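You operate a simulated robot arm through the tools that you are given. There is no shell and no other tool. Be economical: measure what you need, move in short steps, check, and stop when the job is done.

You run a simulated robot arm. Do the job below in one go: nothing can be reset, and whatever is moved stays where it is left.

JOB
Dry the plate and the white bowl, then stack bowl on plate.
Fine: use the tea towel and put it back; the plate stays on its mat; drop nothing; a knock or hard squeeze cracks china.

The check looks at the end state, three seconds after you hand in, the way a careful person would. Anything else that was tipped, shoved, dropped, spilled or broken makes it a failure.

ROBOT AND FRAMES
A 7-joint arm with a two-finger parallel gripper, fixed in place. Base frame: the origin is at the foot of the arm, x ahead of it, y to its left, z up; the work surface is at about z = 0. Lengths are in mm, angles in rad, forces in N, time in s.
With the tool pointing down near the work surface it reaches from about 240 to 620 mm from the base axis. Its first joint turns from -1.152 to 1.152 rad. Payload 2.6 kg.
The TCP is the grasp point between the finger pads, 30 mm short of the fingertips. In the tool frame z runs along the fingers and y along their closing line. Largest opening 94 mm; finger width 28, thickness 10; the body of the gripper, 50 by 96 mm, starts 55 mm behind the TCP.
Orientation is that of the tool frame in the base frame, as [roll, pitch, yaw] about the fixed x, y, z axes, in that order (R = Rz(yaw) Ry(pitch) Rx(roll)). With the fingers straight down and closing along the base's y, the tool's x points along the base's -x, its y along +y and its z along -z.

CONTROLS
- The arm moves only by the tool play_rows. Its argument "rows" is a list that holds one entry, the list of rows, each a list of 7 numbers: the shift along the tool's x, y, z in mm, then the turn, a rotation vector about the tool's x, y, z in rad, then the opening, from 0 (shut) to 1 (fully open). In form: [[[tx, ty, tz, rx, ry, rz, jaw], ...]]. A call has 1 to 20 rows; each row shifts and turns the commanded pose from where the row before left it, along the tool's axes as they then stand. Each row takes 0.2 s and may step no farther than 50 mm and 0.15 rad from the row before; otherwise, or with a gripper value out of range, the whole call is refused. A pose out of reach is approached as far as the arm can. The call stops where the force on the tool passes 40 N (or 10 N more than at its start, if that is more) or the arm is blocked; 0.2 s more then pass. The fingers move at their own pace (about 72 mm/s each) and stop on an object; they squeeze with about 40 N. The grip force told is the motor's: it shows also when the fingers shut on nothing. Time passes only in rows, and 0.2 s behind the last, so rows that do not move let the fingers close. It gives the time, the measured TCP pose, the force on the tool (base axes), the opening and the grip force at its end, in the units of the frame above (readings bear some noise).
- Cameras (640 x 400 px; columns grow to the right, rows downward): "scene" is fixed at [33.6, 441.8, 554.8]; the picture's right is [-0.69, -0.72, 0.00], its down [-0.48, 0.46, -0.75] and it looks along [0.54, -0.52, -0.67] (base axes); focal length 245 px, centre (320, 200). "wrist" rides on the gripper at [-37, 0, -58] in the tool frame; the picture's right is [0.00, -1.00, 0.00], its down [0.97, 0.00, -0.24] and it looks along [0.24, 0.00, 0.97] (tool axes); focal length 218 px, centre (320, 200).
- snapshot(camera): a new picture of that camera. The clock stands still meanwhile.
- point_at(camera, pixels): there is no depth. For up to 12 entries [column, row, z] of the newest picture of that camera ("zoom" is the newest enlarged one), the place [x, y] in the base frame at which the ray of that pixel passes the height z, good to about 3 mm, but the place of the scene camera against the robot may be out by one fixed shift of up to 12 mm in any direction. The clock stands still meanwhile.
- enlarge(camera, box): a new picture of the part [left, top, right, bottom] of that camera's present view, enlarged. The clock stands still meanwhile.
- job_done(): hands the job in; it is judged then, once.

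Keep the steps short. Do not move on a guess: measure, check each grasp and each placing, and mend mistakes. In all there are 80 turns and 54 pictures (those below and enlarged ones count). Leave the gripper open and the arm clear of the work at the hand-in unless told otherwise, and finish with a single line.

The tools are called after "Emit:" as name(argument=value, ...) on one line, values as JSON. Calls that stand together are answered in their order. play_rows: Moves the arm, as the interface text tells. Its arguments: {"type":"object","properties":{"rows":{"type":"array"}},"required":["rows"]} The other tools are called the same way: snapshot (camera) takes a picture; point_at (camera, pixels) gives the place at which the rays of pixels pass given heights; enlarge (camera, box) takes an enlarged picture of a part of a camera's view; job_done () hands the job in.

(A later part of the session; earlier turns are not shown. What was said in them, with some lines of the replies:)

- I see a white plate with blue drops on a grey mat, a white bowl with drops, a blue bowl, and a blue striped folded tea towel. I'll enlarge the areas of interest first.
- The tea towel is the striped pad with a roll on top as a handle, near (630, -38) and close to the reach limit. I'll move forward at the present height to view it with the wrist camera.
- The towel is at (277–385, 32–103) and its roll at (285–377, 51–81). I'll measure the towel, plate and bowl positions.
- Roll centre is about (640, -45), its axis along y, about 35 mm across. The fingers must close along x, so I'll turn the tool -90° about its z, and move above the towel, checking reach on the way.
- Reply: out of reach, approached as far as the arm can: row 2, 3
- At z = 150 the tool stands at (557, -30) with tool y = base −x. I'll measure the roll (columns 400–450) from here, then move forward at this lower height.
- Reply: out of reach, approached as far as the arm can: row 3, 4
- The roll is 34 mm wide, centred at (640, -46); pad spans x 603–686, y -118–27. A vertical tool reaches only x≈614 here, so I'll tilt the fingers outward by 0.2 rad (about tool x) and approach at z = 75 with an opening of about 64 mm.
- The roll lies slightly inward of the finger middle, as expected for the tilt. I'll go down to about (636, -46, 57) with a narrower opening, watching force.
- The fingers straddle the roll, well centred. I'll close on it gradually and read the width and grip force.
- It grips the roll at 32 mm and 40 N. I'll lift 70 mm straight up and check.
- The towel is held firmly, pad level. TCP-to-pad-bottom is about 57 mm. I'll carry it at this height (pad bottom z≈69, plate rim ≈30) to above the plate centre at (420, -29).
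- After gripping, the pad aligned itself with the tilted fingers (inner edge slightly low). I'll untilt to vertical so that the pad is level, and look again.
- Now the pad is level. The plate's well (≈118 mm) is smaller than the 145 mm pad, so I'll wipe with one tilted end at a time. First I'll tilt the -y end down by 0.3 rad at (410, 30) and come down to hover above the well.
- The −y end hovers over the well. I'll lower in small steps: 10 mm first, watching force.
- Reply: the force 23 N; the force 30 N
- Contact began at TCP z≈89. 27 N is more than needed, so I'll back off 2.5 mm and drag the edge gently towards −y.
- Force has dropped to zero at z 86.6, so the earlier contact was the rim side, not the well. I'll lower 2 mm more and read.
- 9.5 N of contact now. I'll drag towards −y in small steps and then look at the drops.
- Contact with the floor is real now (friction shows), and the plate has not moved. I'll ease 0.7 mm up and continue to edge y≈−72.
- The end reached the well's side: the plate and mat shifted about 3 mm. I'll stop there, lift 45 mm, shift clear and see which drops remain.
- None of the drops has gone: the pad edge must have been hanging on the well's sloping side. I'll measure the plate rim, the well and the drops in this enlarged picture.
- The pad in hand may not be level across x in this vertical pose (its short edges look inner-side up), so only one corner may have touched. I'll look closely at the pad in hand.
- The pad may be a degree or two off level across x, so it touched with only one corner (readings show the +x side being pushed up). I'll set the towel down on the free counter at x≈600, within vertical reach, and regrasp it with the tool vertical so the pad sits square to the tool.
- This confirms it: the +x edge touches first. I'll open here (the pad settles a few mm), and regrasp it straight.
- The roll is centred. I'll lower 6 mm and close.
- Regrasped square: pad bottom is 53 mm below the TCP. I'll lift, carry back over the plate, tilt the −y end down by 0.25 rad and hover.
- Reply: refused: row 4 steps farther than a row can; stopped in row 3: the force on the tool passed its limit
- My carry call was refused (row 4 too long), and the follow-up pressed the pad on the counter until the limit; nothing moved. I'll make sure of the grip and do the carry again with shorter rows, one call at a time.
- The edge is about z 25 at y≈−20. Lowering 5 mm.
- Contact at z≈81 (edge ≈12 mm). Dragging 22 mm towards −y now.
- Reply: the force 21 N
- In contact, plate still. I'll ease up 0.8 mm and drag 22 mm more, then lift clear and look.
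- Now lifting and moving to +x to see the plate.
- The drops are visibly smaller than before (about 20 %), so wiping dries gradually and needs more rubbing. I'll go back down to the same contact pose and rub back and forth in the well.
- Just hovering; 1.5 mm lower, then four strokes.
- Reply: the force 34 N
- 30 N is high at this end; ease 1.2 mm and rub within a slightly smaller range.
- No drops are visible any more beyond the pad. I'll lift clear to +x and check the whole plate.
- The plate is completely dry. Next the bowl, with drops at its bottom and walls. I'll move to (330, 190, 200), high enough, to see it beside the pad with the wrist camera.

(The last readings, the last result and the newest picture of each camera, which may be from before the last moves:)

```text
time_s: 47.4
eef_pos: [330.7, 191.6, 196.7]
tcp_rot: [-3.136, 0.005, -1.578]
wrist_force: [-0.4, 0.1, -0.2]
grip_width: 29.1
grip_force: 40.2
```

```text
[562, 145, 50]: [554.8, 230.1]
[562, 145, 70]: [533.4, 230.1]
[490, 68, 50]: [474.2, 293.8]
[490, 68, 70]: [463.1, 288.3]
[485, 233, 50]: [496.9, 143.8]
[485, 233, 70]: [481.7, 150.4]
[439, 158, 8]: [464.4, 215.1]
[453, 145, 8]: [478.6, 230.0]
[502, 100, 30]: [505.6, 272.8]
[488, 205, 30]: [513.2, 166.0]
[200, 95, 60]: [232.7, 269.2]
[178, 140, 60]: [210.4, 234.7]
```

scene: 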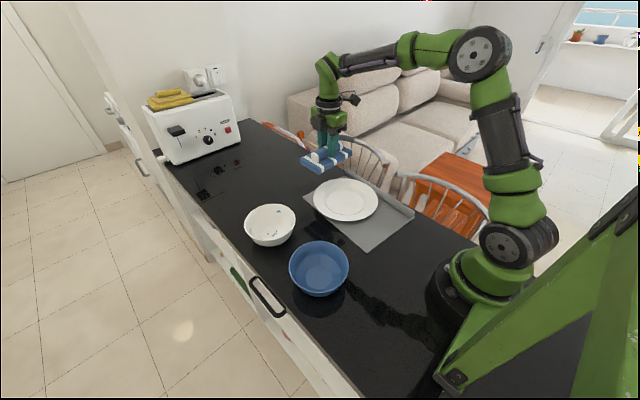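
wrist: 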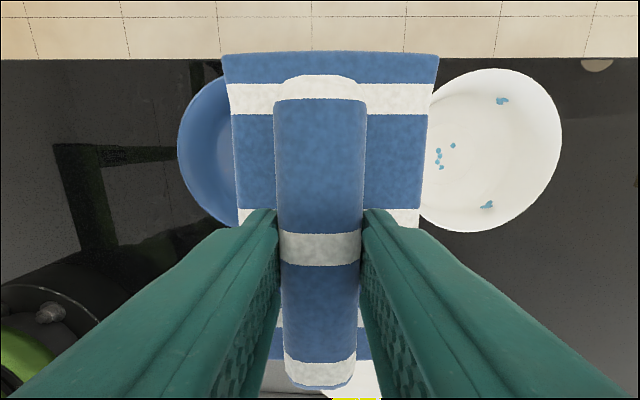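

Bowl centre is about (471, 219), outer radius ≈72, rim height ≈61. The pad is too big to lie flat in it, so I'll point one pad corner down (0.5 rad about tool x, then −1.0 rad about tool y) high above the bowl and check the pose.

Emit:
play_rows(rows=[[[-7, -41, 0, 0, 0, 0, 0.2], [-7, -41, 0, 0, 0, 0, 0.2], [-7, -40, 0, 0, 0, 0, 0.2], [0, 0, -10, 0.125, 0, 0, 0.2], [0, 0, 0, 0.125, 0, 0, 0.2], [0, 0, 0, 0.125, 0, 0, 0.2], [0, 0, 0, 0.125, 0, 0, 0.2], [0, 0, 0, 0, -0.143, 0, 0.2], [0, 0, 0, 0, -0.143, 0, 0.2], [0, 0, 0, 0, -0.143, 0, 0.2], [0, 0, 0, 0, -0.143, 0, 0.2], [0, 0, 0, 0, -0.143, 0, 0.2], [0, 0, 0, 0, -0.143, 0, 0.2], [0, 0, 0, 0, -0.142, 0, 0.2], [0, 0, 0, 0, 0, 0, 0.2]]])

Emit:
enlarge(camera="scene", box=[200, 110, 392, 254])

```text
time_s: 50.6
eef_pos: [451.6, 212.6, 207.6]
tcp_rot: [-2.342, 0.83, -0.925]
wrist_force: [0.0, -0.5, 0.0]
grip_width: 28.9
grip_force: 40.1
```

```text
2.78 times, centred on (296, 182) of scene
```

zoom: 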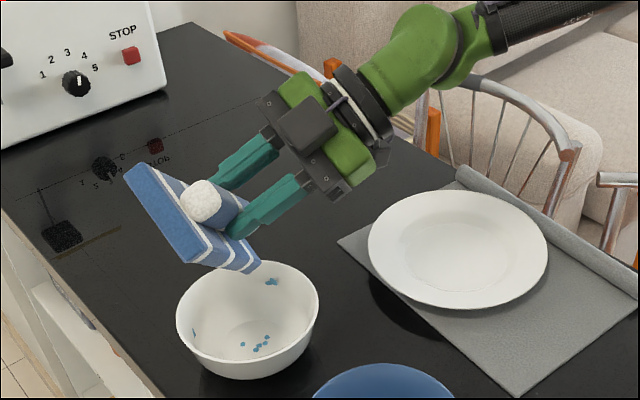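

The pose is good: the low corner hovers over the bowl. I'll shift (−8, −5) mm and go down 75 mm, leaving the corner about 25 mm above the bowl's floor.

Emit:
play_rows(rows=[[[-0.5, 7, -6.3, 0, 0, 0, 0.2], [14.8, 9.6, 9.5, 0, 0, 0, 0.2], [14.8, 9.6, 9.5, 0, 0, 0, 0.2], [14.8, 9.6, 9.5, 0, 0, 0, 0.2], [11.1, 7.2, 7.1, 0, 0, 0, 0.2], [0, 0, 0, 0, 0, 0, 0.2]]])

Emit:
enlarge(camera="scene", box=[216, 152, 336, 242])

```text
time_s: 52.0
eef_pos: [443.7, 210.2, 132.7]
tcp_rot: [-2.346, 0.832, -0.928]
wrist_force: [0.0, 0.5, -0.1]
grip_width: 28.6
grip_force: 40.0
```

```text
4.44 times, centred on (276, 197) of scene
```

zoom: 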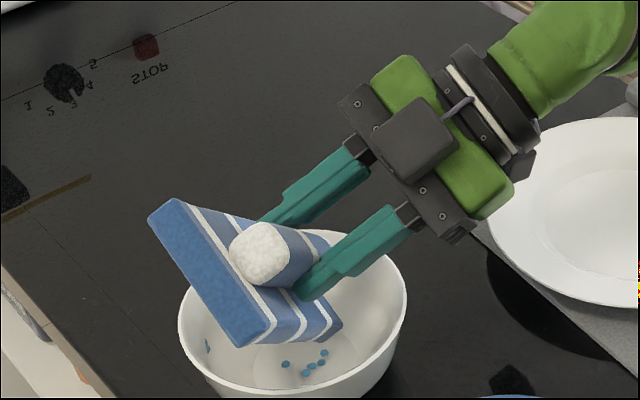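

The corner is inside the bowl, the gripper well clear. Going 18 mm further down.

Emit:
play_rows(rows=[[[4.4, 2.9, 2.85, 0, 0, 0, 0.2], [4.4, 2.9, 2.85, 0, 0, 0, 0.2], [4.4, 2.9, 2.85, 0, 0, 0, 0.2], [0, 0, 0, 0, 0, 0, 0.2]]])

```text
time_s: 53.0
eef_pos: [443.5, 209.0, 115.7]
tcp_rot: [-2.343, 0.829, -0.929]
wrist_force: [-0.5, -0.4, -1.2]
grip_width: 28.9
grip_force: 39.8
```

Emit:
play_rows(rows=[[[2.2, 1.45, 1.42, 0, 0, 0, 0.2], [1.5, 0.95, 0.95, 0, 0, 0, 0.2], [0, 0, 0, 0, 0, 0, 0.2]]])

```text
time_s: 53.8
eef_pos: [443.3, 209.0, 109.9]
tcp_rot: [-2.344, 0.831, -0.929]
wrist_force: [0.6, -0.6, -0.7]
grip_width: 29.2
grip_force: 40.1
```

Corner ≈ z 13.5, no contact yet. 2 mm steps now.

Emit:
play_rows(rows=[[[1.5, 0.95, 0.95, 0, 0, 0, 0.2], [0, 0, 0, 0, 0, 0, 0.2]]])

```text
time_s: 54.4
eef_pos: [444.5, 208.2, 108.2]
tcp_rot: [-2.343, 0.831, -0.929]
wrist_force: [0.1, 0.1, -1.1]
grip_width: 29.0
grip_force: 39.9
```

Emit:
play_rows(rows=[[[1.5, 0.95, 0.95, 0, 0, 0, 0.2], [0, 0, 0, 0, 0, 0, 0.2]]])

```text
time_s: 55.0
eef_pos: [444.5, 209.4, 106.0]
tcp_rot: [-2.34, 0.831, -0.925]
wrist_force: [-6.3, -0.7, 11.2]
grip_width: 29.0
grip_force: 39.6
```

Contact at 11 N. Rubbing along y by ±10 mm.

Emit:
play_rows(rows=[[[2.7, 0, -4.2, 0, 0, 0, 0.2], [2.7, 0, -4.2, 0, 0, 0, 0.2], [-2.7, 0, 4.2, 0, 0, 0, 0.2], [-2.7, 0, 4.2, 0, 0, 0, 0.2], [-2.7, 0, 4.2, 0, 0, 0, 0.2], [-2.7, 0, 4.2, 0, 0, 0, 0.2]]])

Emit:
enlarge(camera="scene", box=[216, 152, 336, 242])

```text
time_s: 56.4
eef_pos: [444.6, 217.6, 107.1]
tcp_rot: [-2.338, 0.829, -0.929]
wrist_force: [1.8, -9.6, 20.3]
grip_width: 29.1
grip_force: 40.7
```

```text
4.44 times, centred on (276, 197) of scene
```

zoom: 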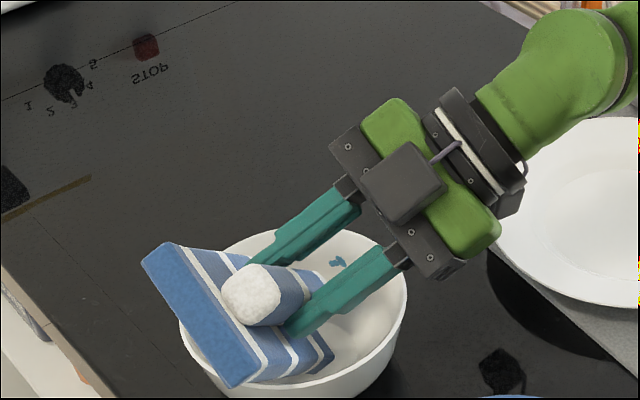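

The bowl hasn't moved. More strokes, easing 0.4 mm.

Emit:
play_rows(rows=[[[-0.3, -0.2, -0.2, 0, 0, 0, 0.2], [2.7, 0, -4.2, 0, 0, 0, 0.2], [2.7, 0, -4.2, 0, 0, 0, 0.2], [2.7, 0, -4.2, 0, 0, 0, 0.2], [2.7, 0, -4.2, 0, 0, 0, 0.2], [-2.7, 0, 4.2, 0, 0, 0, 0.2], [-2.7, 0, 4.2, 0, 0, 0, 0.2], [-2.7, 0, 4.2, 0, 0, 0, 0.2], [-2.7, 0, 4.2, 0, 0, 0, 0.2], [2.7, 0, -4.2, 0, 0, 0, 0.2], [2.7, 0, -4.2, 0, 0, 0, 0.2], [2.7, 0, -4.2, 0, 0, 0, 0.2], [2.7, 0, -4.2, 0, 0, 0, 0.2], [-2.7, 0, 4.2, 0, 0, 0, 0.2], [-2.7, 0, 4.2, 0, 0, 0, 0.2], [-2.7, 0, 4.2, 0, 0, 0, 0.2], [-2.7, 0, 4.2, 0, 0, 0, 0.2]]])

```text
time_s: 60.0
eef_pos: [445.5, 217.8, 105.7]
tcp_rot: [-2.342, 0.827, -0.93]
wrist_force: [1.2, -5.1, 10.4]
grip_width: 29.0
grip_force: 40.0
```

Good, steady 10 N. One more set of strokes.

Emit:
play_rows(rows=[[[2.7, 0, -4.2, 0, 0, 0, 0.2], [2.7, 0, -4.2, 0, 0, 0, 0.2], [2.7, 0, -4.2, 0, 0, 0, 0.2], [2.7, 0, -4.2, 0, 0, 0, 0.2], [-2.7, 0, 4.2, 0, 0, 0, 0.2], [-2.7, 0, 4.2, 0, 0, 0, 0.2], [-2.7, 0, 4.2, 0, 0, 0, 0.2], [-2.7, 0, 4.2, 0, 0, 0, 0.2], [2.7, 0, -4.2, 0, 0, 0, 0.2], [2.7, 0, -4.2, 0, 0, 0, 0.2], [2.7, 0, -4.2, 0, 0, 0, 0.2], [2.7, 0, -4.2, 0, 0, 0, 0.2], [-2.7, 0, 4.2, 0, 0, 0, 0.2], [-2.7, 0, 4.2, 0, 0, 0, 0.2], [-2.7, 0, 4.2, 0, 0, 0, 0.2], [-2.7, 0, 4.2, 0, 0, 0, 0.2]]])

Emit:
enlarge(camera="scene", box=[216, 152, 336, 242])

```text
time_s: 63.4
eef_pos: [445.3, 218.5, 105.3]
tcp_rot: [-2.34, 0.829, -0.928]
wrist_force: [1.5, -8.7, 15.6]
grip_width: 29.0
grip_force: 40.5
```

```text
4.44 times, centred on (276, 197) of scene
```

zoom: 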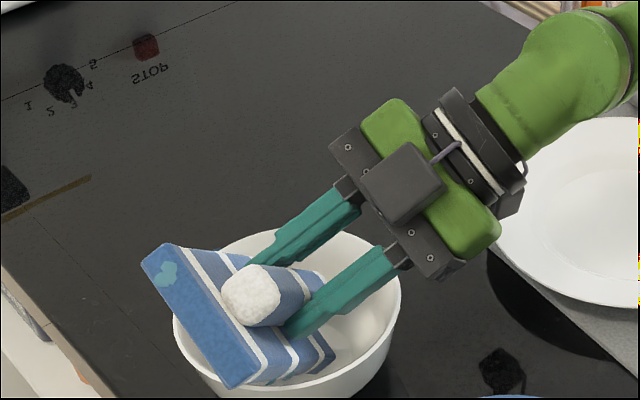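

The wall drop has vanished and the towel shows a damp spot. I'll lift straight out 100 mm and turn the tool back upright.

Emit:
play_rows(rows=[[[-11, -7.2, -7.1, 0, 0, 0, 0.2], [-18.5, -12, -11.9, 0, 0, 0, 0.2], [-22, -14.4, -14.2, 0, 0, 0, 0.2], [-22, -14.4, -14.2, 0, 0, 0, 0.2], [0, 0, 0, 0, 0.143, 0, 0.2], [0, 0, 0, 0, 0.143, 0, 0.2], [0, 0, 0, 0, 0.143, 0, 0.2], [0, 0, 0, 0, 0.143, 0, 0.2], [0, 0, 0, 0, 0.143, 0, 0.2], [0, 0, 0, 0, 0.143, 0, 0.2], [0, 0, 0, 0, 0.142, 0, 0.2], [0, 0, 0, -0.125, 0, 0, 0.2], [0, 0, 0, -0.125, 0, 0, 0.2], [0, 0, 0, -0.125, 0, 0, 0.2], [0, 0, 0, -0.125, 0, 0, 0.2], [40, 0, 0, 0, 0, 0, 0.2], [45, 0, 0, 0, 0, 0, 0.2], [45, 0, 0, 0, 0, 0, 0.2], [45, 0, 0, 0, 0, 0, 0.2], [0, 0, 0, 0, 0, 0, 0.2]]])

Emit:
enlarge(camera="scene", box=[226, 170, 386, 270])

```text
time_s: 67.6
eef_pos: [444.8, 41.6, 204.7]
tcp_rot: [-3.136, 0.003, -1.575]
wrist_force: [-0.1, -0.4, -0.7]
grip_width: 28.9
grip_force: 39.7
```

```text
4.00 times, centred on (306, 220) of scene
```

zoom: 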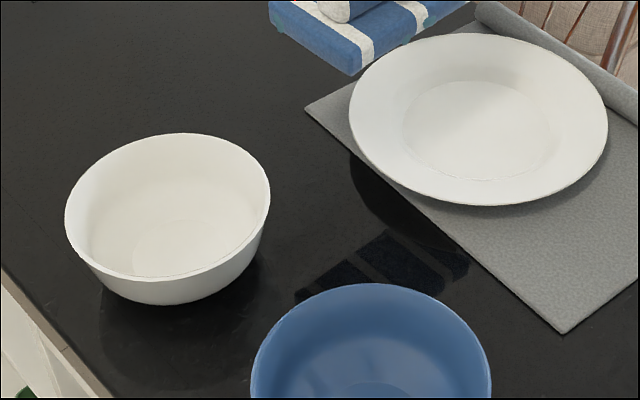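

Both pieces look dry. Now the towel back: original pad centre (644, -45). I'll go via (560, -46, 150), tilt 0.1 rad for reach, and hover over the spot.

Emit:
play_rows(rows=[[[29, -38, 5, 0, 0, 0, 0.2], [29, -38, 10, 0, 0, 0, 0.2], [29.6, -39, 20, 0, 0, 0, 0.2], [0, 0, 20, 0, 0, 0, 0.2], [0, -20, 30, 0.1, 0, 0, 0.2], [0, -20, 30, 0, 0, 0, 0.2], [0, -23, 15, 0, 0, 0, 0.2], [0, 0, 0, 0, 0, 0, 0.2]]])

```text
refused: row 3 steps farther than a row can; nothing moved
```

Emit:
play_rows(rows=[[[29, -38, 5, 0, 0, 0, 0.2], [29, -38, 5, 0, 0, 0, 0.2], [29.6, -38, 5, 0, 0, 0, 0.2], [0, 0, 40, 0, 0, 0, 0.2], [0, -20, 30, 0.1, 0, 0, 0.2], [0, -20, 30, 0, 0, 0, 0.2], [0, -23, 10, 0, 0, 0, 0.2], [0, 0, 0, 0, 0, 0, 0.2]]])

```text
time_s: 69.4
eef_pos: [622.3, -46.4, 87.0]
tcp_rot: [-3.036, 0.003, -1.577]
wrist_force: [0.2, -0.7, -0.4]
grip_width: 28.8
grip_force: 39.9
```

Now at (622, -46, 87), in reach. Shift to x 635 and go down to z≈62.

Emit:
play_rows(rows=[[[0, -6, 13, 0, 0, 0, 0.2], [0, -4.5, 13, 0, 0, 0, 0.2], [0, 0, 0, 0, 0, 0, 0.2]]])

```text
time_s: 70.2
eef_pos: [636.8, -46.0, 60.6]
tcp_rot: [-3.037, 0.003, -1.576]
wrist_force: [0.9, -0.6, -0.7]
grip_width: 28.8
grip_force: 40.0
```

Emit:
play_rows(rows=[[[0, 0.5, 2.5, 0, 0, 0, 0.2], [0, 0, 1.5, 0, 0, 0, 0.2], [0, 0, 0, 0, 0, 0, 0.2]]])

```text
time_s: 71.0
eef_pos: [638.3, -46.5, 58.8]
tcp_rot: [-3.032, 0.005, -1.576]
wrist_force: [-1.6, -4.4, 18.8]
grip_width: 29.1
grip_force: 40.3
```

The pad touches the counter. I'll open slowly, then lift straight back along the tool axis.

Emit:
play_rows(rows=[[[0, 0, 0, 0, 0, 0, 0.33], [0, 0, 0, 0, 0, 0, 0.45], [0, 0, 0, 0, 0, 0, 0.6], [0, 0, 0, 0, 0, 0, 0.6]]])

Emit:
play_rows(rows=[[[0, 0, -10, 0, 0, 0, 0.6], [0, 0, -20, 0, 0, 0, 0.6], [0, 0, -30, 0, 0, 0, 0.7], [0, 20, -30, 0, 0, 0, 0.7], [0, 35, -30, -0.1, 0, 0, 0.7], [0, 40, 0, 0, 0, 0, 0.7], [0, 0, 0, 0, 0, 0, 0.7]]])

Emit:
enlarge(camera="scene", box=[230, 130, 430, 265])

```text
time_s: 72.0
eef_pos: [637.2, -44.9, 57.3]
tcp_rot: [-3.036, 0.005, -1.577]
wrist_force: [0.1, 1.2, 0.7]
grip_width: 56.0
grip_force: 0.1
```

```text
time_s: 73.6
eef_pos: [532.1, -44.1, 171.2]
tcp_rot: [-3.135, 0.005, -1.576]
wrist_force: [-0.8, -0.5, -0.4]
grip_width: 65.9
grip_force: 0.1
```

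```text
2.96 times, centred on (330, 198) of scene
```

zoom: 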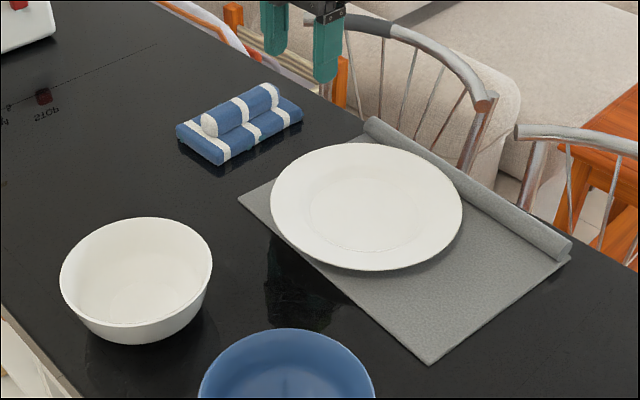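

The towel is back within a few mm of its original spot. I'll move over the bowl for a wrist view to locate its rim and check inside.

Emit:
play_rows(rows=[[[0, 0, -30, 0, 0, 0, 0.7], [-44.8, 20.4, 0, 0, 0, 0, 0.7], [-44.8, 20.4, 0, 0, 0, 0, 0.7], [-44.8, 20.4, 0, 0, 0, 0, 0.7], [-44.8, 20.4, 0, 0, 0, 0, 0.7], [-44.8, 20.4, 0, 0, 0, 0, 0.7], [0, 0, 0, 0, 0, 0, 0.7]]])

Emit:
snapshot(camera="wrist")

```text
time_s: 75.2
eef_pos: [428.8, 178.2, 198.5]
tcp_rot: [-3.136, 0.0, -1.576]
wrist_force: [-0.1, -0.4, -0.2]
grip_width: 65.7
grip_force: 0.0
```

```text
13 pictures are left
```

wrist: 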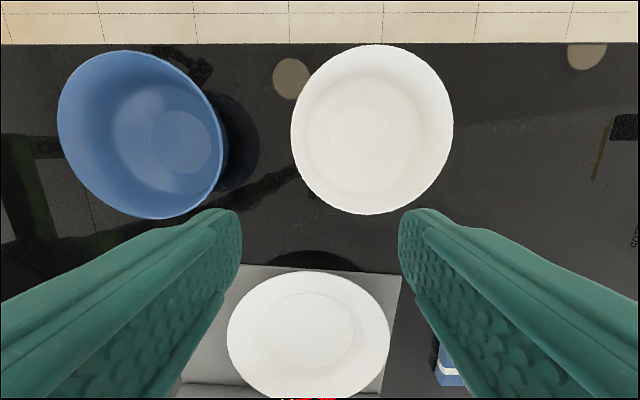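

The bowl's inside is dry all over. Measuring the rim (columns 291–453, rows 45–213), its floor, the plate and the blue bowl.

Emit:
point_at(camera="wrist", pixels=[[291, 128, 60], [453, 125, 60], [374, 45, 60], [370, 214, 60], [291, 128, 65], [453, 125, 65], [227, 338, 28], [390, 338, 28], [308, 271, 28], [324, 148, 8], [400, 148, 8], [226, 140, 60]])

```text
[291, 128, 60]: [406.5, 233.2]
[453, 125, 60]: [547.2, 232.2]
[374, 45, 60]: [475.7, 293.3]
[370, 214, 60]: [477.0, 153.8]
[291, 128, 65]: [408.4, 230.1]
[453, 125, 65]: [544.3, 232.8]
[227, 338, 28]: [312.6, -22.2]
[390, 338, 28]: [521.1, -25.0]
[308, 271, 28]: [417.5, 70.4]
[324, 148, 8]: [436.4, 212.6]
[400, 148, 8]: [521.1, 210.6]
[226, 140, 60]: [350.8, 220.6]
```

Bowl centre (476.5, 223.5), R≈70, rim z≈61; plate centre (417, -33). I'll grip the rim at its −x point (x≈408), tilted 0.25 rad so the fingers follow the wall. First hover at z 110.

Emit:
play_rows(rows=[[[0, 0, 0, 0.125, 0, 0, 0.45], [0, 0, 0, 0.125, 0, 0, 0.45], [-22.5, 22, 20, 0, 0, 0, 0.45], [-22.5, 22, 20, 0, 0, 0, 0.45], [0, 0, 40, 0, 0, 0, 0.45], [0, 0, 0, 0, 0, 0, 0.45]]])

Emit:
snapshot(camera="wrist")

```text
time_s: 76.6
eef_pos: [407.5, 223.3, 111.4]
tcp_rot: [-2.886, 0.005, -1.573]
wrist_force: [-0.3, 0.6, -0.8]
grip_width: 42.5
grip_force: 0.0
```

```text
12 pictures are left
```

wrist: 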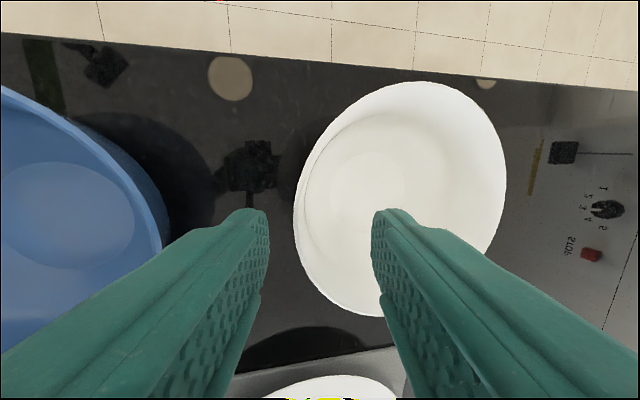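

The near rim (column ≈300) lies between the fingers. I'll descend 40 mm straight down along the wall.

Emit:
play_rows(rows=[[[0, 4, 15, 0, 0, 0, 0.45], [0, 3.5, 12, 0, 0, 0, 0.45], [0, 3, 12.3, 0, 0, 0, 0.45], [0, 0, 0, 0, 0, 0, 0.45]]])

Emit:
snapshot(camera="wrist")

Emit:
enlarge(camera="scene", box=[226, 170, 336, 250])

```text
time_s: 77.6
eef_pos: [406.3, 224.0, 69.5]
tcp_rot: [-2.887, 0.004, -1.574]
wrist_force: [-0.4, 1.0, -1.2]
grip_width: 42.5
grip_force: 0.1
```

```text
11 pictures are left
```

wrist: 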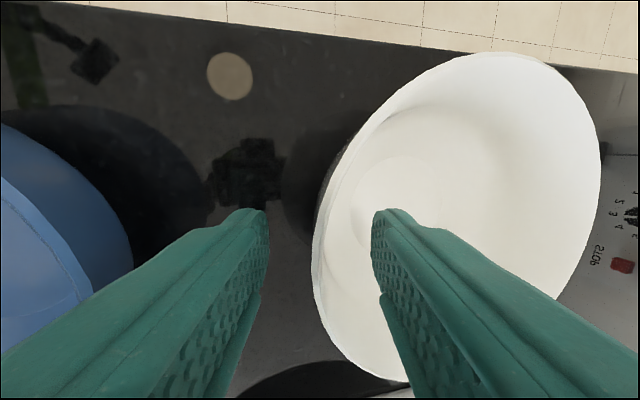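

```text
5.00 times, centred on (281, 210) of scene
```

zoom: 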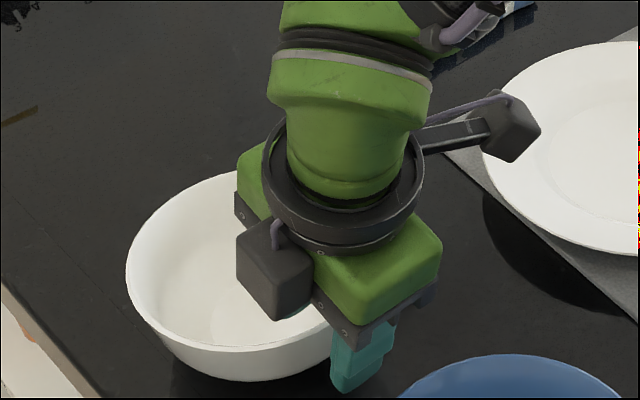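

The wall (columns 313–327, ~4–5 mm thick) is centred between the fingers with ~20 mm overlap. I'll close gently in stages.

Emit:
play_rows(rows=[[[0, 0, 0, 0, 0, 0, 0.3], [0, 0, 0, 0, 0, 0, 0.2], [0, 0, 0, 0, 0, 0, 0.15], [0, 0, 0, 0, 0, 0, 0.12], [0, 0, 0, 0, 0, 0, 0.12]]])

```text
time_s: 78.8
eef_pos: [406.9, 225.8, 69.7]
tcp_rot: [-2.887, 0.006, -1.575]
wrist_force: [2.2, -1.7, 3.9]
grip_width: 12.8
grip_force: 19.0
```

It touches at 12.8 mm with 19 N, so the wall slopes more than my fingers (about 0.45 rad). Holding force follows the command, which is useful. I'll open, tilt 0.17 rad more in place, and close again.

Emit:
play_rows(rows=[[[0, 0, 0, 0, 0, 0, 0.3], [0, 0, 0, 0, 0, 0, 0.45], [0, 0, 0, 0, 0, 0, 0.45], [0, 2, 0, 0.085, 0, 0, 0.45], [0, 0, 0, 0.085, 0, 0, 0.45], [0, 0, 0, 0, 0, 0, 0.3], [0, 0, 0, 0, 0, 0, 0.2], [0, 0, 0, 0, 0, 0, 0.14], [0, 0, 0, 0, 0, 0, 0.11], [0, 0, 0, 0, 0, 0, 0.11]]])

```text
time_s: 81.0
eef_pos: [404.9, 224.6, 69.6]
tcp_rot: [-2.717, 0.004, -1.575]
wrist_force: [-1.0, 1.0, 0.3]
grip_width: 11.2
grip_force: 0.7
```

Emit:
play_rows(rows=[[[0, 0, 0, 0, 0, 0, 0.095], [0, 0, 0, 0, 0, 0, 0.085], [0, 0, 0, 0, 0, 0, 0.085]]])

```text
time_s: 81.8
eef_pos: [404.4, 224.1, 70.8]
tcp_rot: [-2.717, 0.005, -1.577]
wrist_force: [0.4, -0.3, -0.4]
grip_width: 9.1
grip_force: 12.1
```

Contact at 9.1 mm with 12 N, centred (no side force). Squeeze a little to ~20 N and lift 3 mm as a test.

Emit:
play_rows(rows=[[[0, 0, 0, 0, 0, 0, 0.078], [0, 0, 0, 0, 0, 0, 0.078], [0, -1.2, -2.7, 0, 0, 0, 0.078], [0, 0, 0, 0, 0, 0, 0.078]]])

```text
time_s: 82.8
eef_pos: [404.4, 223.7, 72.5]
tcp_rot: [-2.719, 0.004, -1.577]
wrist_force: [-0.2, 0.5, -2.6]
grip_width: 8.5
grip_force: 39.8
```

The force jumped to 40 N; I'll relax the command slightly at once and look.

Emit:
play_rows(rows=[[[0, 0, 0, 0, 0, 0, 0.084], [0, 0, 0, 0, 0, 0, 0.084]]])

Emit:
snapshot(camera="wrist")

```text
time_s: 83.4
eef_pos: [404.4, 224.0, 73.2]
tcp_rot: [-2.718, 0.004, -1.577]
wrist_force: [0.1, -0.1, -2.1]
grip_width: 8.6
grip_force: 31.3
```

```text
9 pictures are left
```

wrist: 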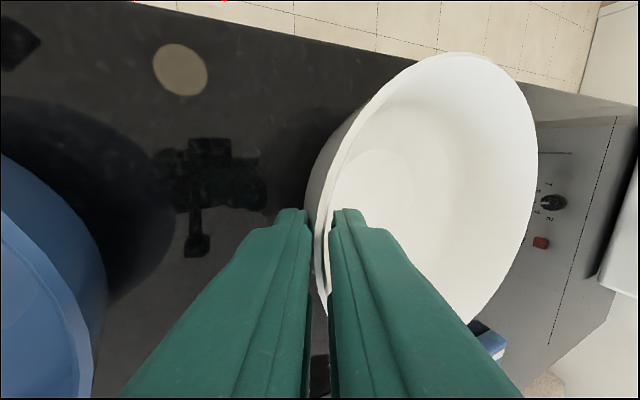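

Intact and held. I'll relax to ~25 N and lift 12 mm more, then check for sagging.

Emit:
play_rows(rows=[[[0, 0, 0, 0, 0, 0, 0.086], [0, -2, -4.6, 0, 0, 0, 0.086], [0, -3, -6.8, 0, 0, 0, 0.086], [0, 0, 0, 0, 0, 0, 0.086]]])

Emit:
enlarge(camera="scene", box=[226, 170, 336, 250])

```text
time_s: 84.4
eef_pos: [404.6, 223.9, 85.4]
tcp_rot: [-2.718, 0.004, -1.574]
wrist_force: [-0.4, 0.0, -2.7]
grip_width: 10.2
grip_force: 13.8
```

```text
5.00 times, centred on (281, 210) of scene
```

zoom: 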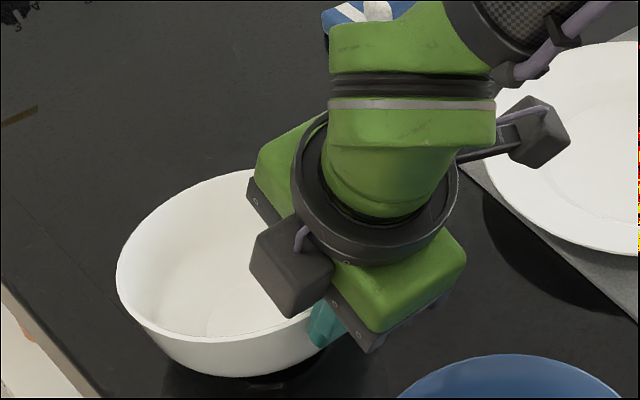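

The width grew to 10.2 mm: the bowl is sagging in this shallow grip. I'll lower it back to the counter, open, go 7 mm deeper, and regrip.

Emit:
play_rows(rows=[[[0, 2, 4.6, 0, 0, 0, 0.086], [0, 2, 4.6, 0, 0, 0, 0.086], [0, 2, 3.6, 0, 0, 0, 0.086], [0, 0, 0, 0, 0, 0, 0.086]]])

```text
time_s: 85.4
eef_pos: [404.9, 224.4, 72.0]
tcp_rot: [-2.715, 0.004, -1.577]
wrist_force: [1.9, -0.1, 2.0]
grip_width: 9.3
grip_force: 6.4
```

Emit:
play_rows(rows=[[[0, 0, 0, 0, 0, 0, 0.12], [0, 0, 0, 0, 0, 0, 0.25], [0, 0, 0, 0, 0, 0, 0.3], [0, 0, 5, 0, 0, 0, 0.3], [0, 0, 5, 0, 0, 0, 0.3], [0, 0, 0, 0, 0, 0, 0.2], [0, 0, 0, 0, 0, 0, 0.13], [0, 0, 0, 0, 0, 0, 0.11], [0, 0, 0, 0, 0, 0, 0.11]]])

Emit:
snapshot(camera="wrist")

```text
time_s: 87.4
eef_pos: [409.1, 224.5, 62.1]
tcp_rot: [-2.718, 0.002, -1.576]
wrist_force: [1.5, -0.1, 0.0]
grip_width: 11.1
grip_force: 0.6
```

```text
7 pictures are left
```

wrist: 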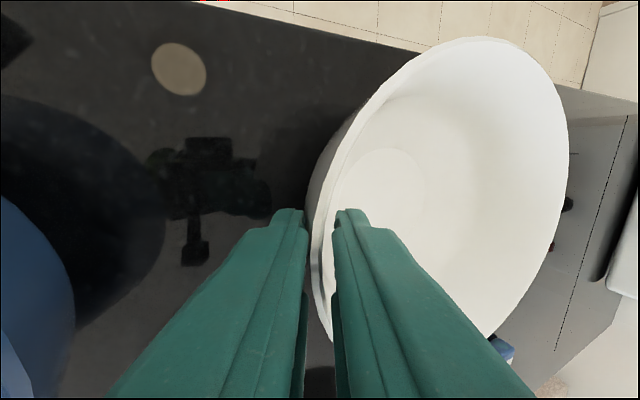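

Deeper grip, rim near TCP level. Closing further in small steps.

Emit:
play_rows(rows=[[[0, 0, 0, 0, 0, 0, 0.095], [0, 0, 0, 0, 0, 0, 0.088], [0, 0, 0, 0, 0, 0, 0.088]]])

```text
time_s: 88.2
eef_pos: [409.9, 225.3, 64.2]
tcp_rot: [-2.715, 0.003, -1.577]
wrist_force: [2.5, -0.6, 6.2]
grip_width: 9.4
grip_force: 40.1
```

Emit:
play_rows(rows=[[[0, 0, 0, 0, 0, 0, 0.094], [0, 0, 0, 0, 0, 0, 0.094]]])

```text
time_s: 88.8
eef_pos: [407.8, 224.1, 62.2]
tcp_rot: [-2.718, 0.003, -1.576]
wrist_force: [1.7, -0.8, 2.8]
grip_width: 9.7
grip_force: 24.7
```

25 N. Lift 12 mm and check the width.

Emit:
play_rows(rows=[[[0, -2, -4.6, 0, 0, 0, 0.094], [0, -3, -6.4, 0, 0, 0, 0.094], [0, 0, 0, 0, 0, 0, 0.094]]])

Emit:
enlarge(camera="scene", box=[226, 170, 336, 250])

```text
time_s: 89.6
eef_pos: [408.4, 224.9, 74.7]
tcp_rot: [-2.719, 0.003, -1.576]
wrist_force: [-1.3, 0.2, 0.2]
grip_width: 9.4
grip_force: 0.7
```

```text
5.00 times, centred on (281, 210) of scene
```

zoom: 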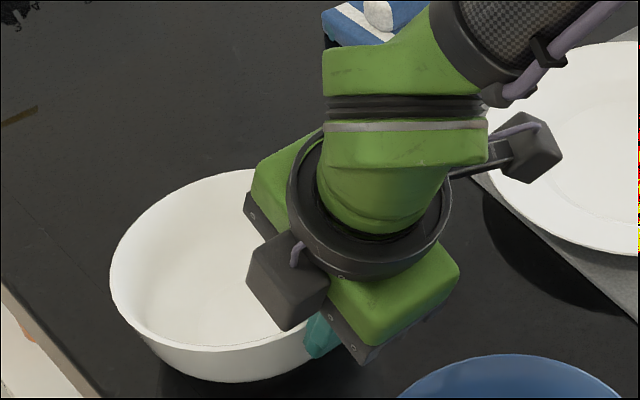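

The grip slid off: the wall is flatter still than my fingers, so the pads pinched only at the tips. The bowl is resting on the counter. I'll open, tilt 0.13 rad more (0.55 total), re-centre and close again.

Emit:
play_rows(rows=[[[0, 0, 0, 0, 0, 0, 0.2], [0, 0, 0, 0, 0, 0, 0.32], [0, 0, 0, 0.065, 0, 0, 0.32], [0, 0, 0, 0.065, 0, 0, 0.32], [0, 2, 3.8, 0, 0, 0, 0.32], [0, 2, 3.9, 0, 0, 0, 0.32], [0, 0, 0, 0, 0, 0, 0.2], [0, 0, 0, 0, 0, 0, 0.13], [0, 0, 0, 0, 0, 0, 0.1], [0, 0, 0, 0, 0, 0, 0.1]]])

```text
time_s: 91.8
eef_pos: [409.2, 224.9, 66.1]
tcp_rot: [-2.586, 0.003, -1.576]
wrist_force: [1.7, 0.3, 0.9]
grip_width: 10.1
grip_force: 0.4
5 turns are left
```

Few turns remain, so I'll combine: close in small steps, then lift 15 mm, with a picture.

Emit:
play_rows(rows=[[[0, 0, 0, 0, 0, 0, 0.088], [0, 0, 0, 0, 0, 0, 0.088]]])

Emit:
play_rows(rows=[[[0, 0, 0, 0, 0, 0, 0.078], [0, 0, 0, 0, 0, 0, 0.078]]])

Emit:
play_rows(rows=[[[0, 0, 0, 0, 0, 0, 0.07], [0, 0, 0, 0, 0, 0, 0.07]]])

Emit:
play_rows(rows=[[[0, -2.6, -4.2, 0, 0, 0, 0.07], [0, -2.6, -4.2, 0, 0, 0, 0.07], [0, -2.6, -4.2, 0, 0, 0, 0.07], [0, 0, 0, 0, 0, 0, 0.07]]])

Emit:
enlarge(camera="scene", box=[226, 170, 336, 250])

```text
time_s: 92.4
eef_pos: [408.3, 224.9, 67.1]
tcp_rot: [-2.586, 0.005, -1.575]
wrist_force: [1.0, -0.7, 0.8]
grip_width: 8.9
grip_force: 1.2
```

```text
time_s: 93.0
eef_pos: [408.9, 225.2, 66.7]
tcp_rot: [-2.585, 0.004, -1.575]
wrist_force: [0.5, 0.2, 1.5]
grip_width: 8.3
grip_force: 0.7
```

```text
time_s: 93.6
eef_pos: [409.9, 225.1, 66.4]
tcp_rot: [-2.585, 0.003, -1.577]
wrist_force: [1.5, 0.9, 1.6]
grip_width: 7.7
grip_force: 1.4
```

```text
time_s: 94.6
eef_pos: [409.0, 224.0, 81.3]
tcp_rot: [-2.585, 0.004, -1.577]
wrist_force: [-0.6, 0.0, -1.2]
grip_width: 7.1
grip_force: 0.5
```

```text
5.00 times, centred on (281, 210) of scene
4 turns are left
```

zoom: 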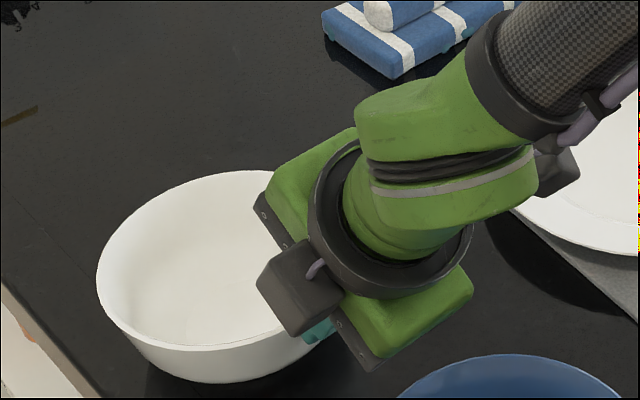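

At this angle the wall fits between the pads better (<7 mm), but it was not squeezed yet. I'll go back down 17 mm, close in steps to a real grip, and lift 15 mm with a picture.

Emit:
play_rows(rows=[[[0, 0, 0, 0, 0, 0, 0.15], [0, 0, 0, 0, 0, 0, 0.28], [0, 1.5, 5, 0, 0, 0, 0.28], [0, 2.5, 5, 0, 0, 0, 0.28], [0, 2.5, 5, 0, 0, 0, 0.28], [0, 0, 0, 0, 0, 0, 0.15], [0, 0, 0, 0, 0, 0, 0.08], [0, 0, 0, 0, 0, 0, 0.066], [0, 0, 0, 0, 0, 0, 0.066]]])

Emit:
play_rows(rows=[[[0, 0, 0, 0, 0, 0, 0.06], [0, 0, 0, 0, 0, 0, 0.06]]])

Emit:
play_rows(rows=[[[0, 0, 0, 0, 0, 0, 0.054], [0, 0, 0, 0, 0, 0, 0.048], [0, 0, 0, 0, 0, 0, 0.048]]])

Emit:
play_rows(rows=[[[0, -2.6, -4.2, 0, 0, 0, 0.048], [0, -2.6, -4.2, 0, 0, 0, 0.048], [0, -2.6, -4.2, 0, 0, 0, 0.048], [0, 0, 0, 0, 0, 0, 0.048]]])

Emit:
enlarge(camera="scene", box=[216, 150, 336, 250])

```text
time_s: 96.6
eef_pos: [411.6, 225.0, 65.3]
tcp_rot: [-2.585, 0.003, -1.577]
wrist_force: [1.1, 0.3, 1.0]
grip_width: 7.0
grip_force: 1.0
```

```text
time_s: 97.2
eef_pos: [411.0, 224.6, 64.7]
tcp_rot: [-2.587, 0.003, -1.577]
wrist_force: [1.2, -0.1, 1.4]
grip_width: 6.3
grip_force: 0.9
```

```text
time_s: 98.0
eef_pos: [412.9, 223.9, 65.1]
tcp_rot: [-2.587, 0.003, -1.576]
wrist_force: [0.2, -0.7, -0.3]
grip_width: 5.8
grip_force: 1.2
```

```text
time_s: 99.0
eef_pos: [412.1, 226.3, 80.5]
tcp_rot: [-2.585, 0.004, -1.575]
wrist_force: [0.2, 0.2, 0.5]
grip_width: 5.0
grip_force: 0.4
```

```text
4.00 times, centred on (276, 200) of scene
3 turns are left
```

zoom: 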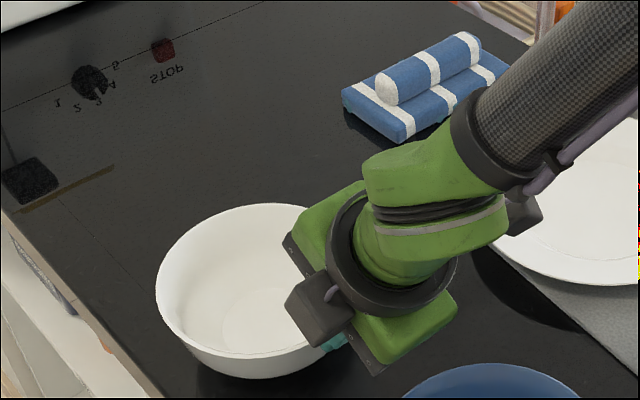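

The bowl has crept to about (499, 233): comparing its outline (left edge 7.5 px further left, 2.4 px up), both fingers were outside its rim. I'll rise, open wider, centre on the rim at about (431, 233), descend, close slowly (the wide opening tolerates error), and lift 45 mm with readings and a picture.

Emit:
play_rows(rows=[[[0, -10.5, -17, 0, 0, 0, 0.1], [0, -10.5, -17, 0, 0, 0, 0.3], [-3.5, -7.7, 4.8, 0, 0, 0, 0.6], [-3.5, -7.7, 4.7, 0, 0, 0, 0.6], [0, 0, 0, 0, 0, 0, 0.6], [0, 8, 13, 0, 0, 0, 0.6], [0, 8, 13, 0, 0, 0, 0.6], [0, 7, 11.5, 0, 0, 0, 0.6], [0, 7, 11, 0, 0, 0, 0.6], [0, 0, 0, 0, 0, 0, 0.6]]])

Emit:
play_rows(rows=[[[0, 0, 0, 0, 0, 0, 0.5], [0, 0, 0, 0, 0, 0, 0.42], [0, 0, 0, 0, 0, 0, 0.35], [0, 0, 0, 0, 0, 0, 0.28], [0, 0, 0, 0, 0, 0, 0.22], [0, 0, 0, 0, 0, 0, 0.17], [0, 0, 0, 0, 0, 0, 0.14], [0, 0, 0, 0, 0, 0, 0.12], [0, 0, 0, 0, 0, 0, 0.1], [0, 0, 0, 0, 0, 0, 0.09], [0, 0, 0, 0, 0, 0, 0.08], [0, 0, 0, 0, 0, 0, 0.07], [0, 0, 0, 0, 0, 0, 0.06], [0, 0, 0, 0, 0, 0, 0.05], [0, 0, 0, 0, 0, 0, 0.05]]])

Emit:
play_rows(rows=[[[0, -2.6, -4.3, 0, 0, 0, 0.05], [0, -2.6, -4.3, 0, 0, 0, 0.05], [0, -2.6, -4.2, 0, 0, 0, 0.05], [0, 0, 0, 0, 0, 0, 0.05]]])

Emit:
play_rows(rows=[[[0, -5.3, -8.5, 0, 0, 0, 0.05], [0, -5.3, -8.5, 0, 0, 0, 0.05], [0, -5.3, -8.5, 0, 0, 0, 0.05], [0, 0, 0, 0, 0, 0, 0.05]]])

Emit:
snapshot(camera="wrist")

Emit:
enlarge(camera="scene", box=[206, 130, 366, 250])

```text
time_s: 101.2
eef_pos: [429.2, 231.3, 63.4]
tcp_rot: [-2.586, 0.004, -1.576]
wrist_force: [0.7, -0.2, 0.1]
grip_width: 56.5
grip_force: 0.0
```

```text
time_s: 104.4
eef_pos: [428.5, 231.6, 62.4]
tcp_rot: [-2.586, 0.004, -1.574]
wrist_force: [-0.3, -0.5, 4.2]
grip_width: 5.7
grip_force: 1.1
```

```text
time_s: 105.4
eef_pos: [429.4, 231.4, 79.0]
tcp_rot: [-2.588, 0.004, -1.574]
wrist_force: [1.2, 1.5, 0.4]
grip_width: 5.6
grip_force: 0.6
```

```text
time_s: 106.4
eef_pos: [428.9, 232.0, 106.0]
tcp_rot: [-2.586, 0.004, -1.576]
wrist_force: [-0.5, -0.3, -0.3]
grip_width: 4.4
grip_force: 0.1
```

```text
3 pictures are left
```

wrist: 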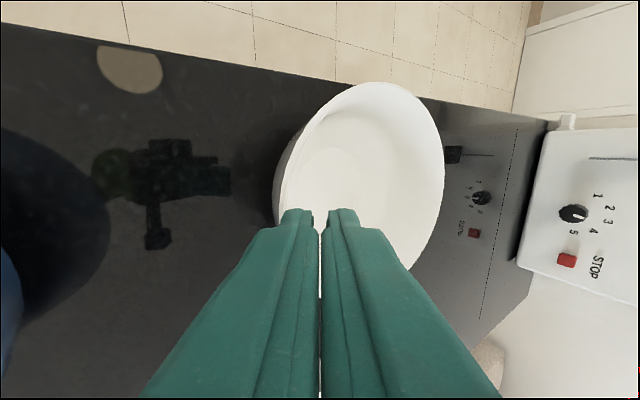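

```text
3.33 times, centred on (286, 190) of scene
2 turns are left
```

zoom: 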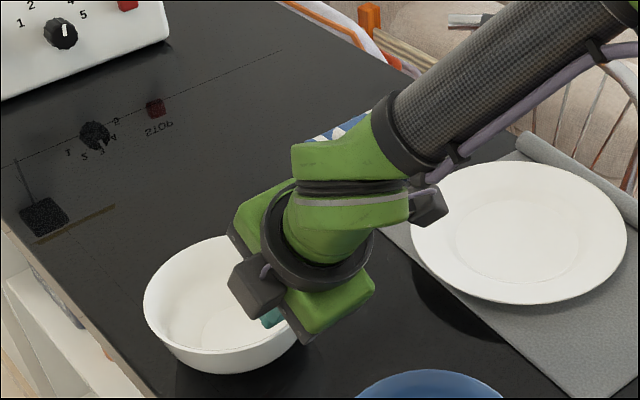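

The wall is thinner than the 5 mm I closed to, so it was between the fingers but never squeezed; each straight lift then nudged the bowl outward. From this wrist view its centre is (503, 232) and its near wall is at x≈435. With two turns left I'll chain: approach, full grip, lift 90 mm, carry to the plate centre (417, -33), lower, release, and withdraw along the finger axis.

Emit:
play_rows(rows=[[[0, 0, 0, 0, 0, 0, 0.3], [0, 0, 0, 0, 0, 0, 0.6], [0, -4.8, 2.9, 0, 0, 0, 0.6], [0, 5.65, 9.15, 0, 0, 0, 0.6], [0, 5.65, 9.15, 0, 0, 0, 0.6], [0, 5.65, 9.15, 0, 0, 0, 0.6], [0, 5.65, 9.15, 0, 0, 0, 0.6], [0, 0, 0, 0, 0, 0, 0.6]]])

Emit:
play_rows(rows=[[[0, 0, 0, 0, 0, 0, 0.5], [0, 0, 0, 0, 0, 0, 0.42], [0, 0, 0, 0, 0, 0, 0.35], [0, 0, 0, 0, 0, 0, 0.28], [0, 0, 0, 0, 0, 0, 0.22], [0, 0, 0, 0, 0, 0, 0.17], [0, 0, 0, 0, 0, 0, 0.13], [0, 0, 0, 0, 0, 0, 0.1], [0, 0, 0, 0, 0, 0, 0.08], [0, 0, 0, 0, 0, 0, 0.065], [0, 0, 0, 0, 0, 0, 0.05], [0, 0, 0, 0, 0, 0, 0.04], [0, 0, 0, 0, 0, 0, 0.035], [0, 0, 0, 0, 0, 0, 0.03], [0, 0, 0, 0, 0, 0, 0.025], [0, 0, 0, 0, 0, 0, 0.02], [0, 0, 0, 0, 0, 0, 0.02], [0, 0, 0, 0, 0, 0, 0.02]]])

Emit:
play_rows(rows=[[[0, -2.6, -4.25, 0, 0, 0, 0.02], [0, -2.6, -4.25, 0, 0, 0, 0.02], [0, -2.6, -4.25, 0, 0, 0, 0.02], [0, -5.3, -8.5, 0, 0, 0, 0.02], [0, -5.3, -8.5, 0, 0, 0, 0.02], [0, -5.3, -8.5, 0, 0, 0, 0.02], [0, -5.3, -8.5, 0, 0, 0, 0.02], [0, -5.3, -8.5, 0, 0, 0, 0.02], [0, -5.3, -8.5, 0, 0, 0, 0.02], [0, -7.9, -12.8, 0, 0, 0, 0.02], [0, 0, 0, 0, 0, 0, 0.02]]])

Emit:
play_rows(rows=[[[22.1, 5.85, -3.61, 0, 0, 0, 0.02], [22.1, 5.85, -3.61, 0, 0, 0, 0.02], [22.1, 5.85, -3.61, 0, 0, 0, 0.02], [22.1, 5.85, -3.61, 0, 0, 0, 0.02], [22.1, 5.85, -3.61, 0, 0, 0, 0.02], [22.1, 5.85, -3.61, 0, 0, 0, 0.02], [22.1, 5.85, -3.61, 0, 0, 0, 0.02], [22.1, 5.85, -3.61, 0, 0, 0, 0.02], [22.1, 5.85, -3.61, 0, 0, 0, 0.02], [22.1, 5.85, -3.61, 0, 0, 0, 0.02], [22.1, 5.85, -3.61, 0, 0, 0, 0.02], [22.1, 5.85, -3.61, 0, 0, 0, 0.02], [0, 0, 0, 0, 0, 0, 0.02], [0, 0, 0, 0, 0, 0, 0.02]]])

Emit:
play_rows(rows=[[[0, 7.9, 12.8, 0, 0, 0, 0.02], [0, 7.9, 12.8, 0, 0, 0, 0.02], [0, 7.9, 12.8, 0, 0, 0, 0.02], [0, 5.3, 8.5, 0, 0, 0, 0.02], [0, 2.6, 4.25, 0, 0, 0, 0.02], [0, 2.6, 4.25, 0, 0, 0, 0.02], [0, 1.3, 2.13, 0, 0, 0, 0.02], [0, 1.3, 2.13, 0, 0, 0, 0.02], [0, 1.3, 2.13, 0, 0, 0, 0.02], [0, 1.3, 2.13, 0, 0, 0, 0.02], [0, 0.9, 1.45, 0, 0, 0, 0.02], [0, 0, 0, 0, 0, 0, 0.02]]])

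Emit:
play_rows(rows=[[[0, 0, 0, 0, 0, 0, 0.04], [0, 0, 0, 0, 0, 0, 0.055], [0, 0, 0, 0, 0, 0, 0.07], [0, 0, 0, 0, 0, 0, 0.1], [0, 0, 0, 0, 0, 0, 0.15], [0, 0, 0, 0, 0, 0, 0.22], [0, 0, 0, 0, 0, 0, 0.3], [0, 0, 0, 0, 0, 0, 0.3], [0, 0, -8, 0, 0, 0, 0.3], [0, 0, -8, 0, 0, 0, 0.3], [0, 0, -10, 0, 0, 0, 0.3], [0, -5, -12.8, 0, 0, 0, 0.3], [0, -7.9, -12.8, 0, 0, 0, 0.3], [0, -7.9, -12.8, 0, 0, 0, 0.5], [0, -7.9, -12.8, 0, 0, 0, 0.7], [0, -7.9, -12.8, 0, 0, 0, 1], [0, 0, 0, 0, 0, 0, 1]]])

Emit:
snapshot(camera="scene")

```text
time_s: 108.2
eef_pos: [435.2, 231.9, 66.3]
tcp_rot: [-2.586, 0.003, -1.575]
wrist_force: [1.2, -0.1, -0.1]
grip_width: 56.6
grip_force: 0.0
```

```text
time_s: 112.0
eef_pos: [436.4, 232.3, 65.9]
tcp_rot: [-2.586, 0.004, -1.577]
wrist_force: [-2.2, 0.0, 4.1]
grip_width: 8.5
grip_force: 5.6
```

```text
time_s: 114.4
eef_pos: [435.4, 231.8, 155.2]
tcp_rot: [-2.587, 0.003, -1.576]
wrist_force: [0.1, 0.0, -2.4]
grip_width: 3.3
grip_force: 37.9
```

```text
time_s: 117.4
eef_pos: [353.3, -32.4, 153.3]
tcp_rot: [-2.588, 0.004, -1.575]
wrist_force: [-0.3, -0.2, -2.2]
grip_width: 3.1
grip_force: 38.6
```

```text
time_s: 120.0
eef_pos: [353.2, -32.7, 79.9]
tcp_rot: [-2.586, 0.004, -1.574]
wrist_force: [0.5, -0.6, -3.4]
grip_width: 3.3
grip_force: 37.6
out of reach, approached as far as the arm can: row 4
```

```text
time_s: 123.6
eef_pos: [333.7, -32.6, 176.8]
tcp_rot: [-2.586, 0.003, -1.577]
wrist_force: [-0.4, -0.5, -0.5]
grip_width: 93.9
grip_force: 0.1
```

```text
1 pictures are left
1 turns are left
```

scene: 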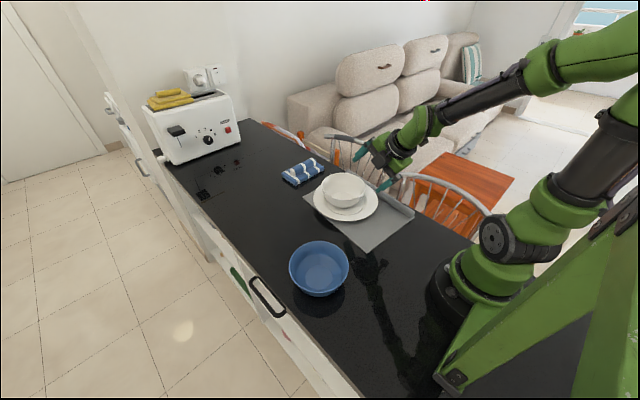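

The bowl stands upright on the plate, the plate is on its mat, the towel is back, and the gripper is open and clear. I'm handing in.

Emit:
job_done()

```text
The job is handed in.
```

The plate and white bowl look dry, the bowl is stacked on the plate on its mat (the mat and plate shifted about 3 mm while wiping), and the tea towel is back within about 5 mm of where it lay; I saw no cracks, but the grip on the bowl reached about 40 N and the last set-down was checked only in one wide picture.
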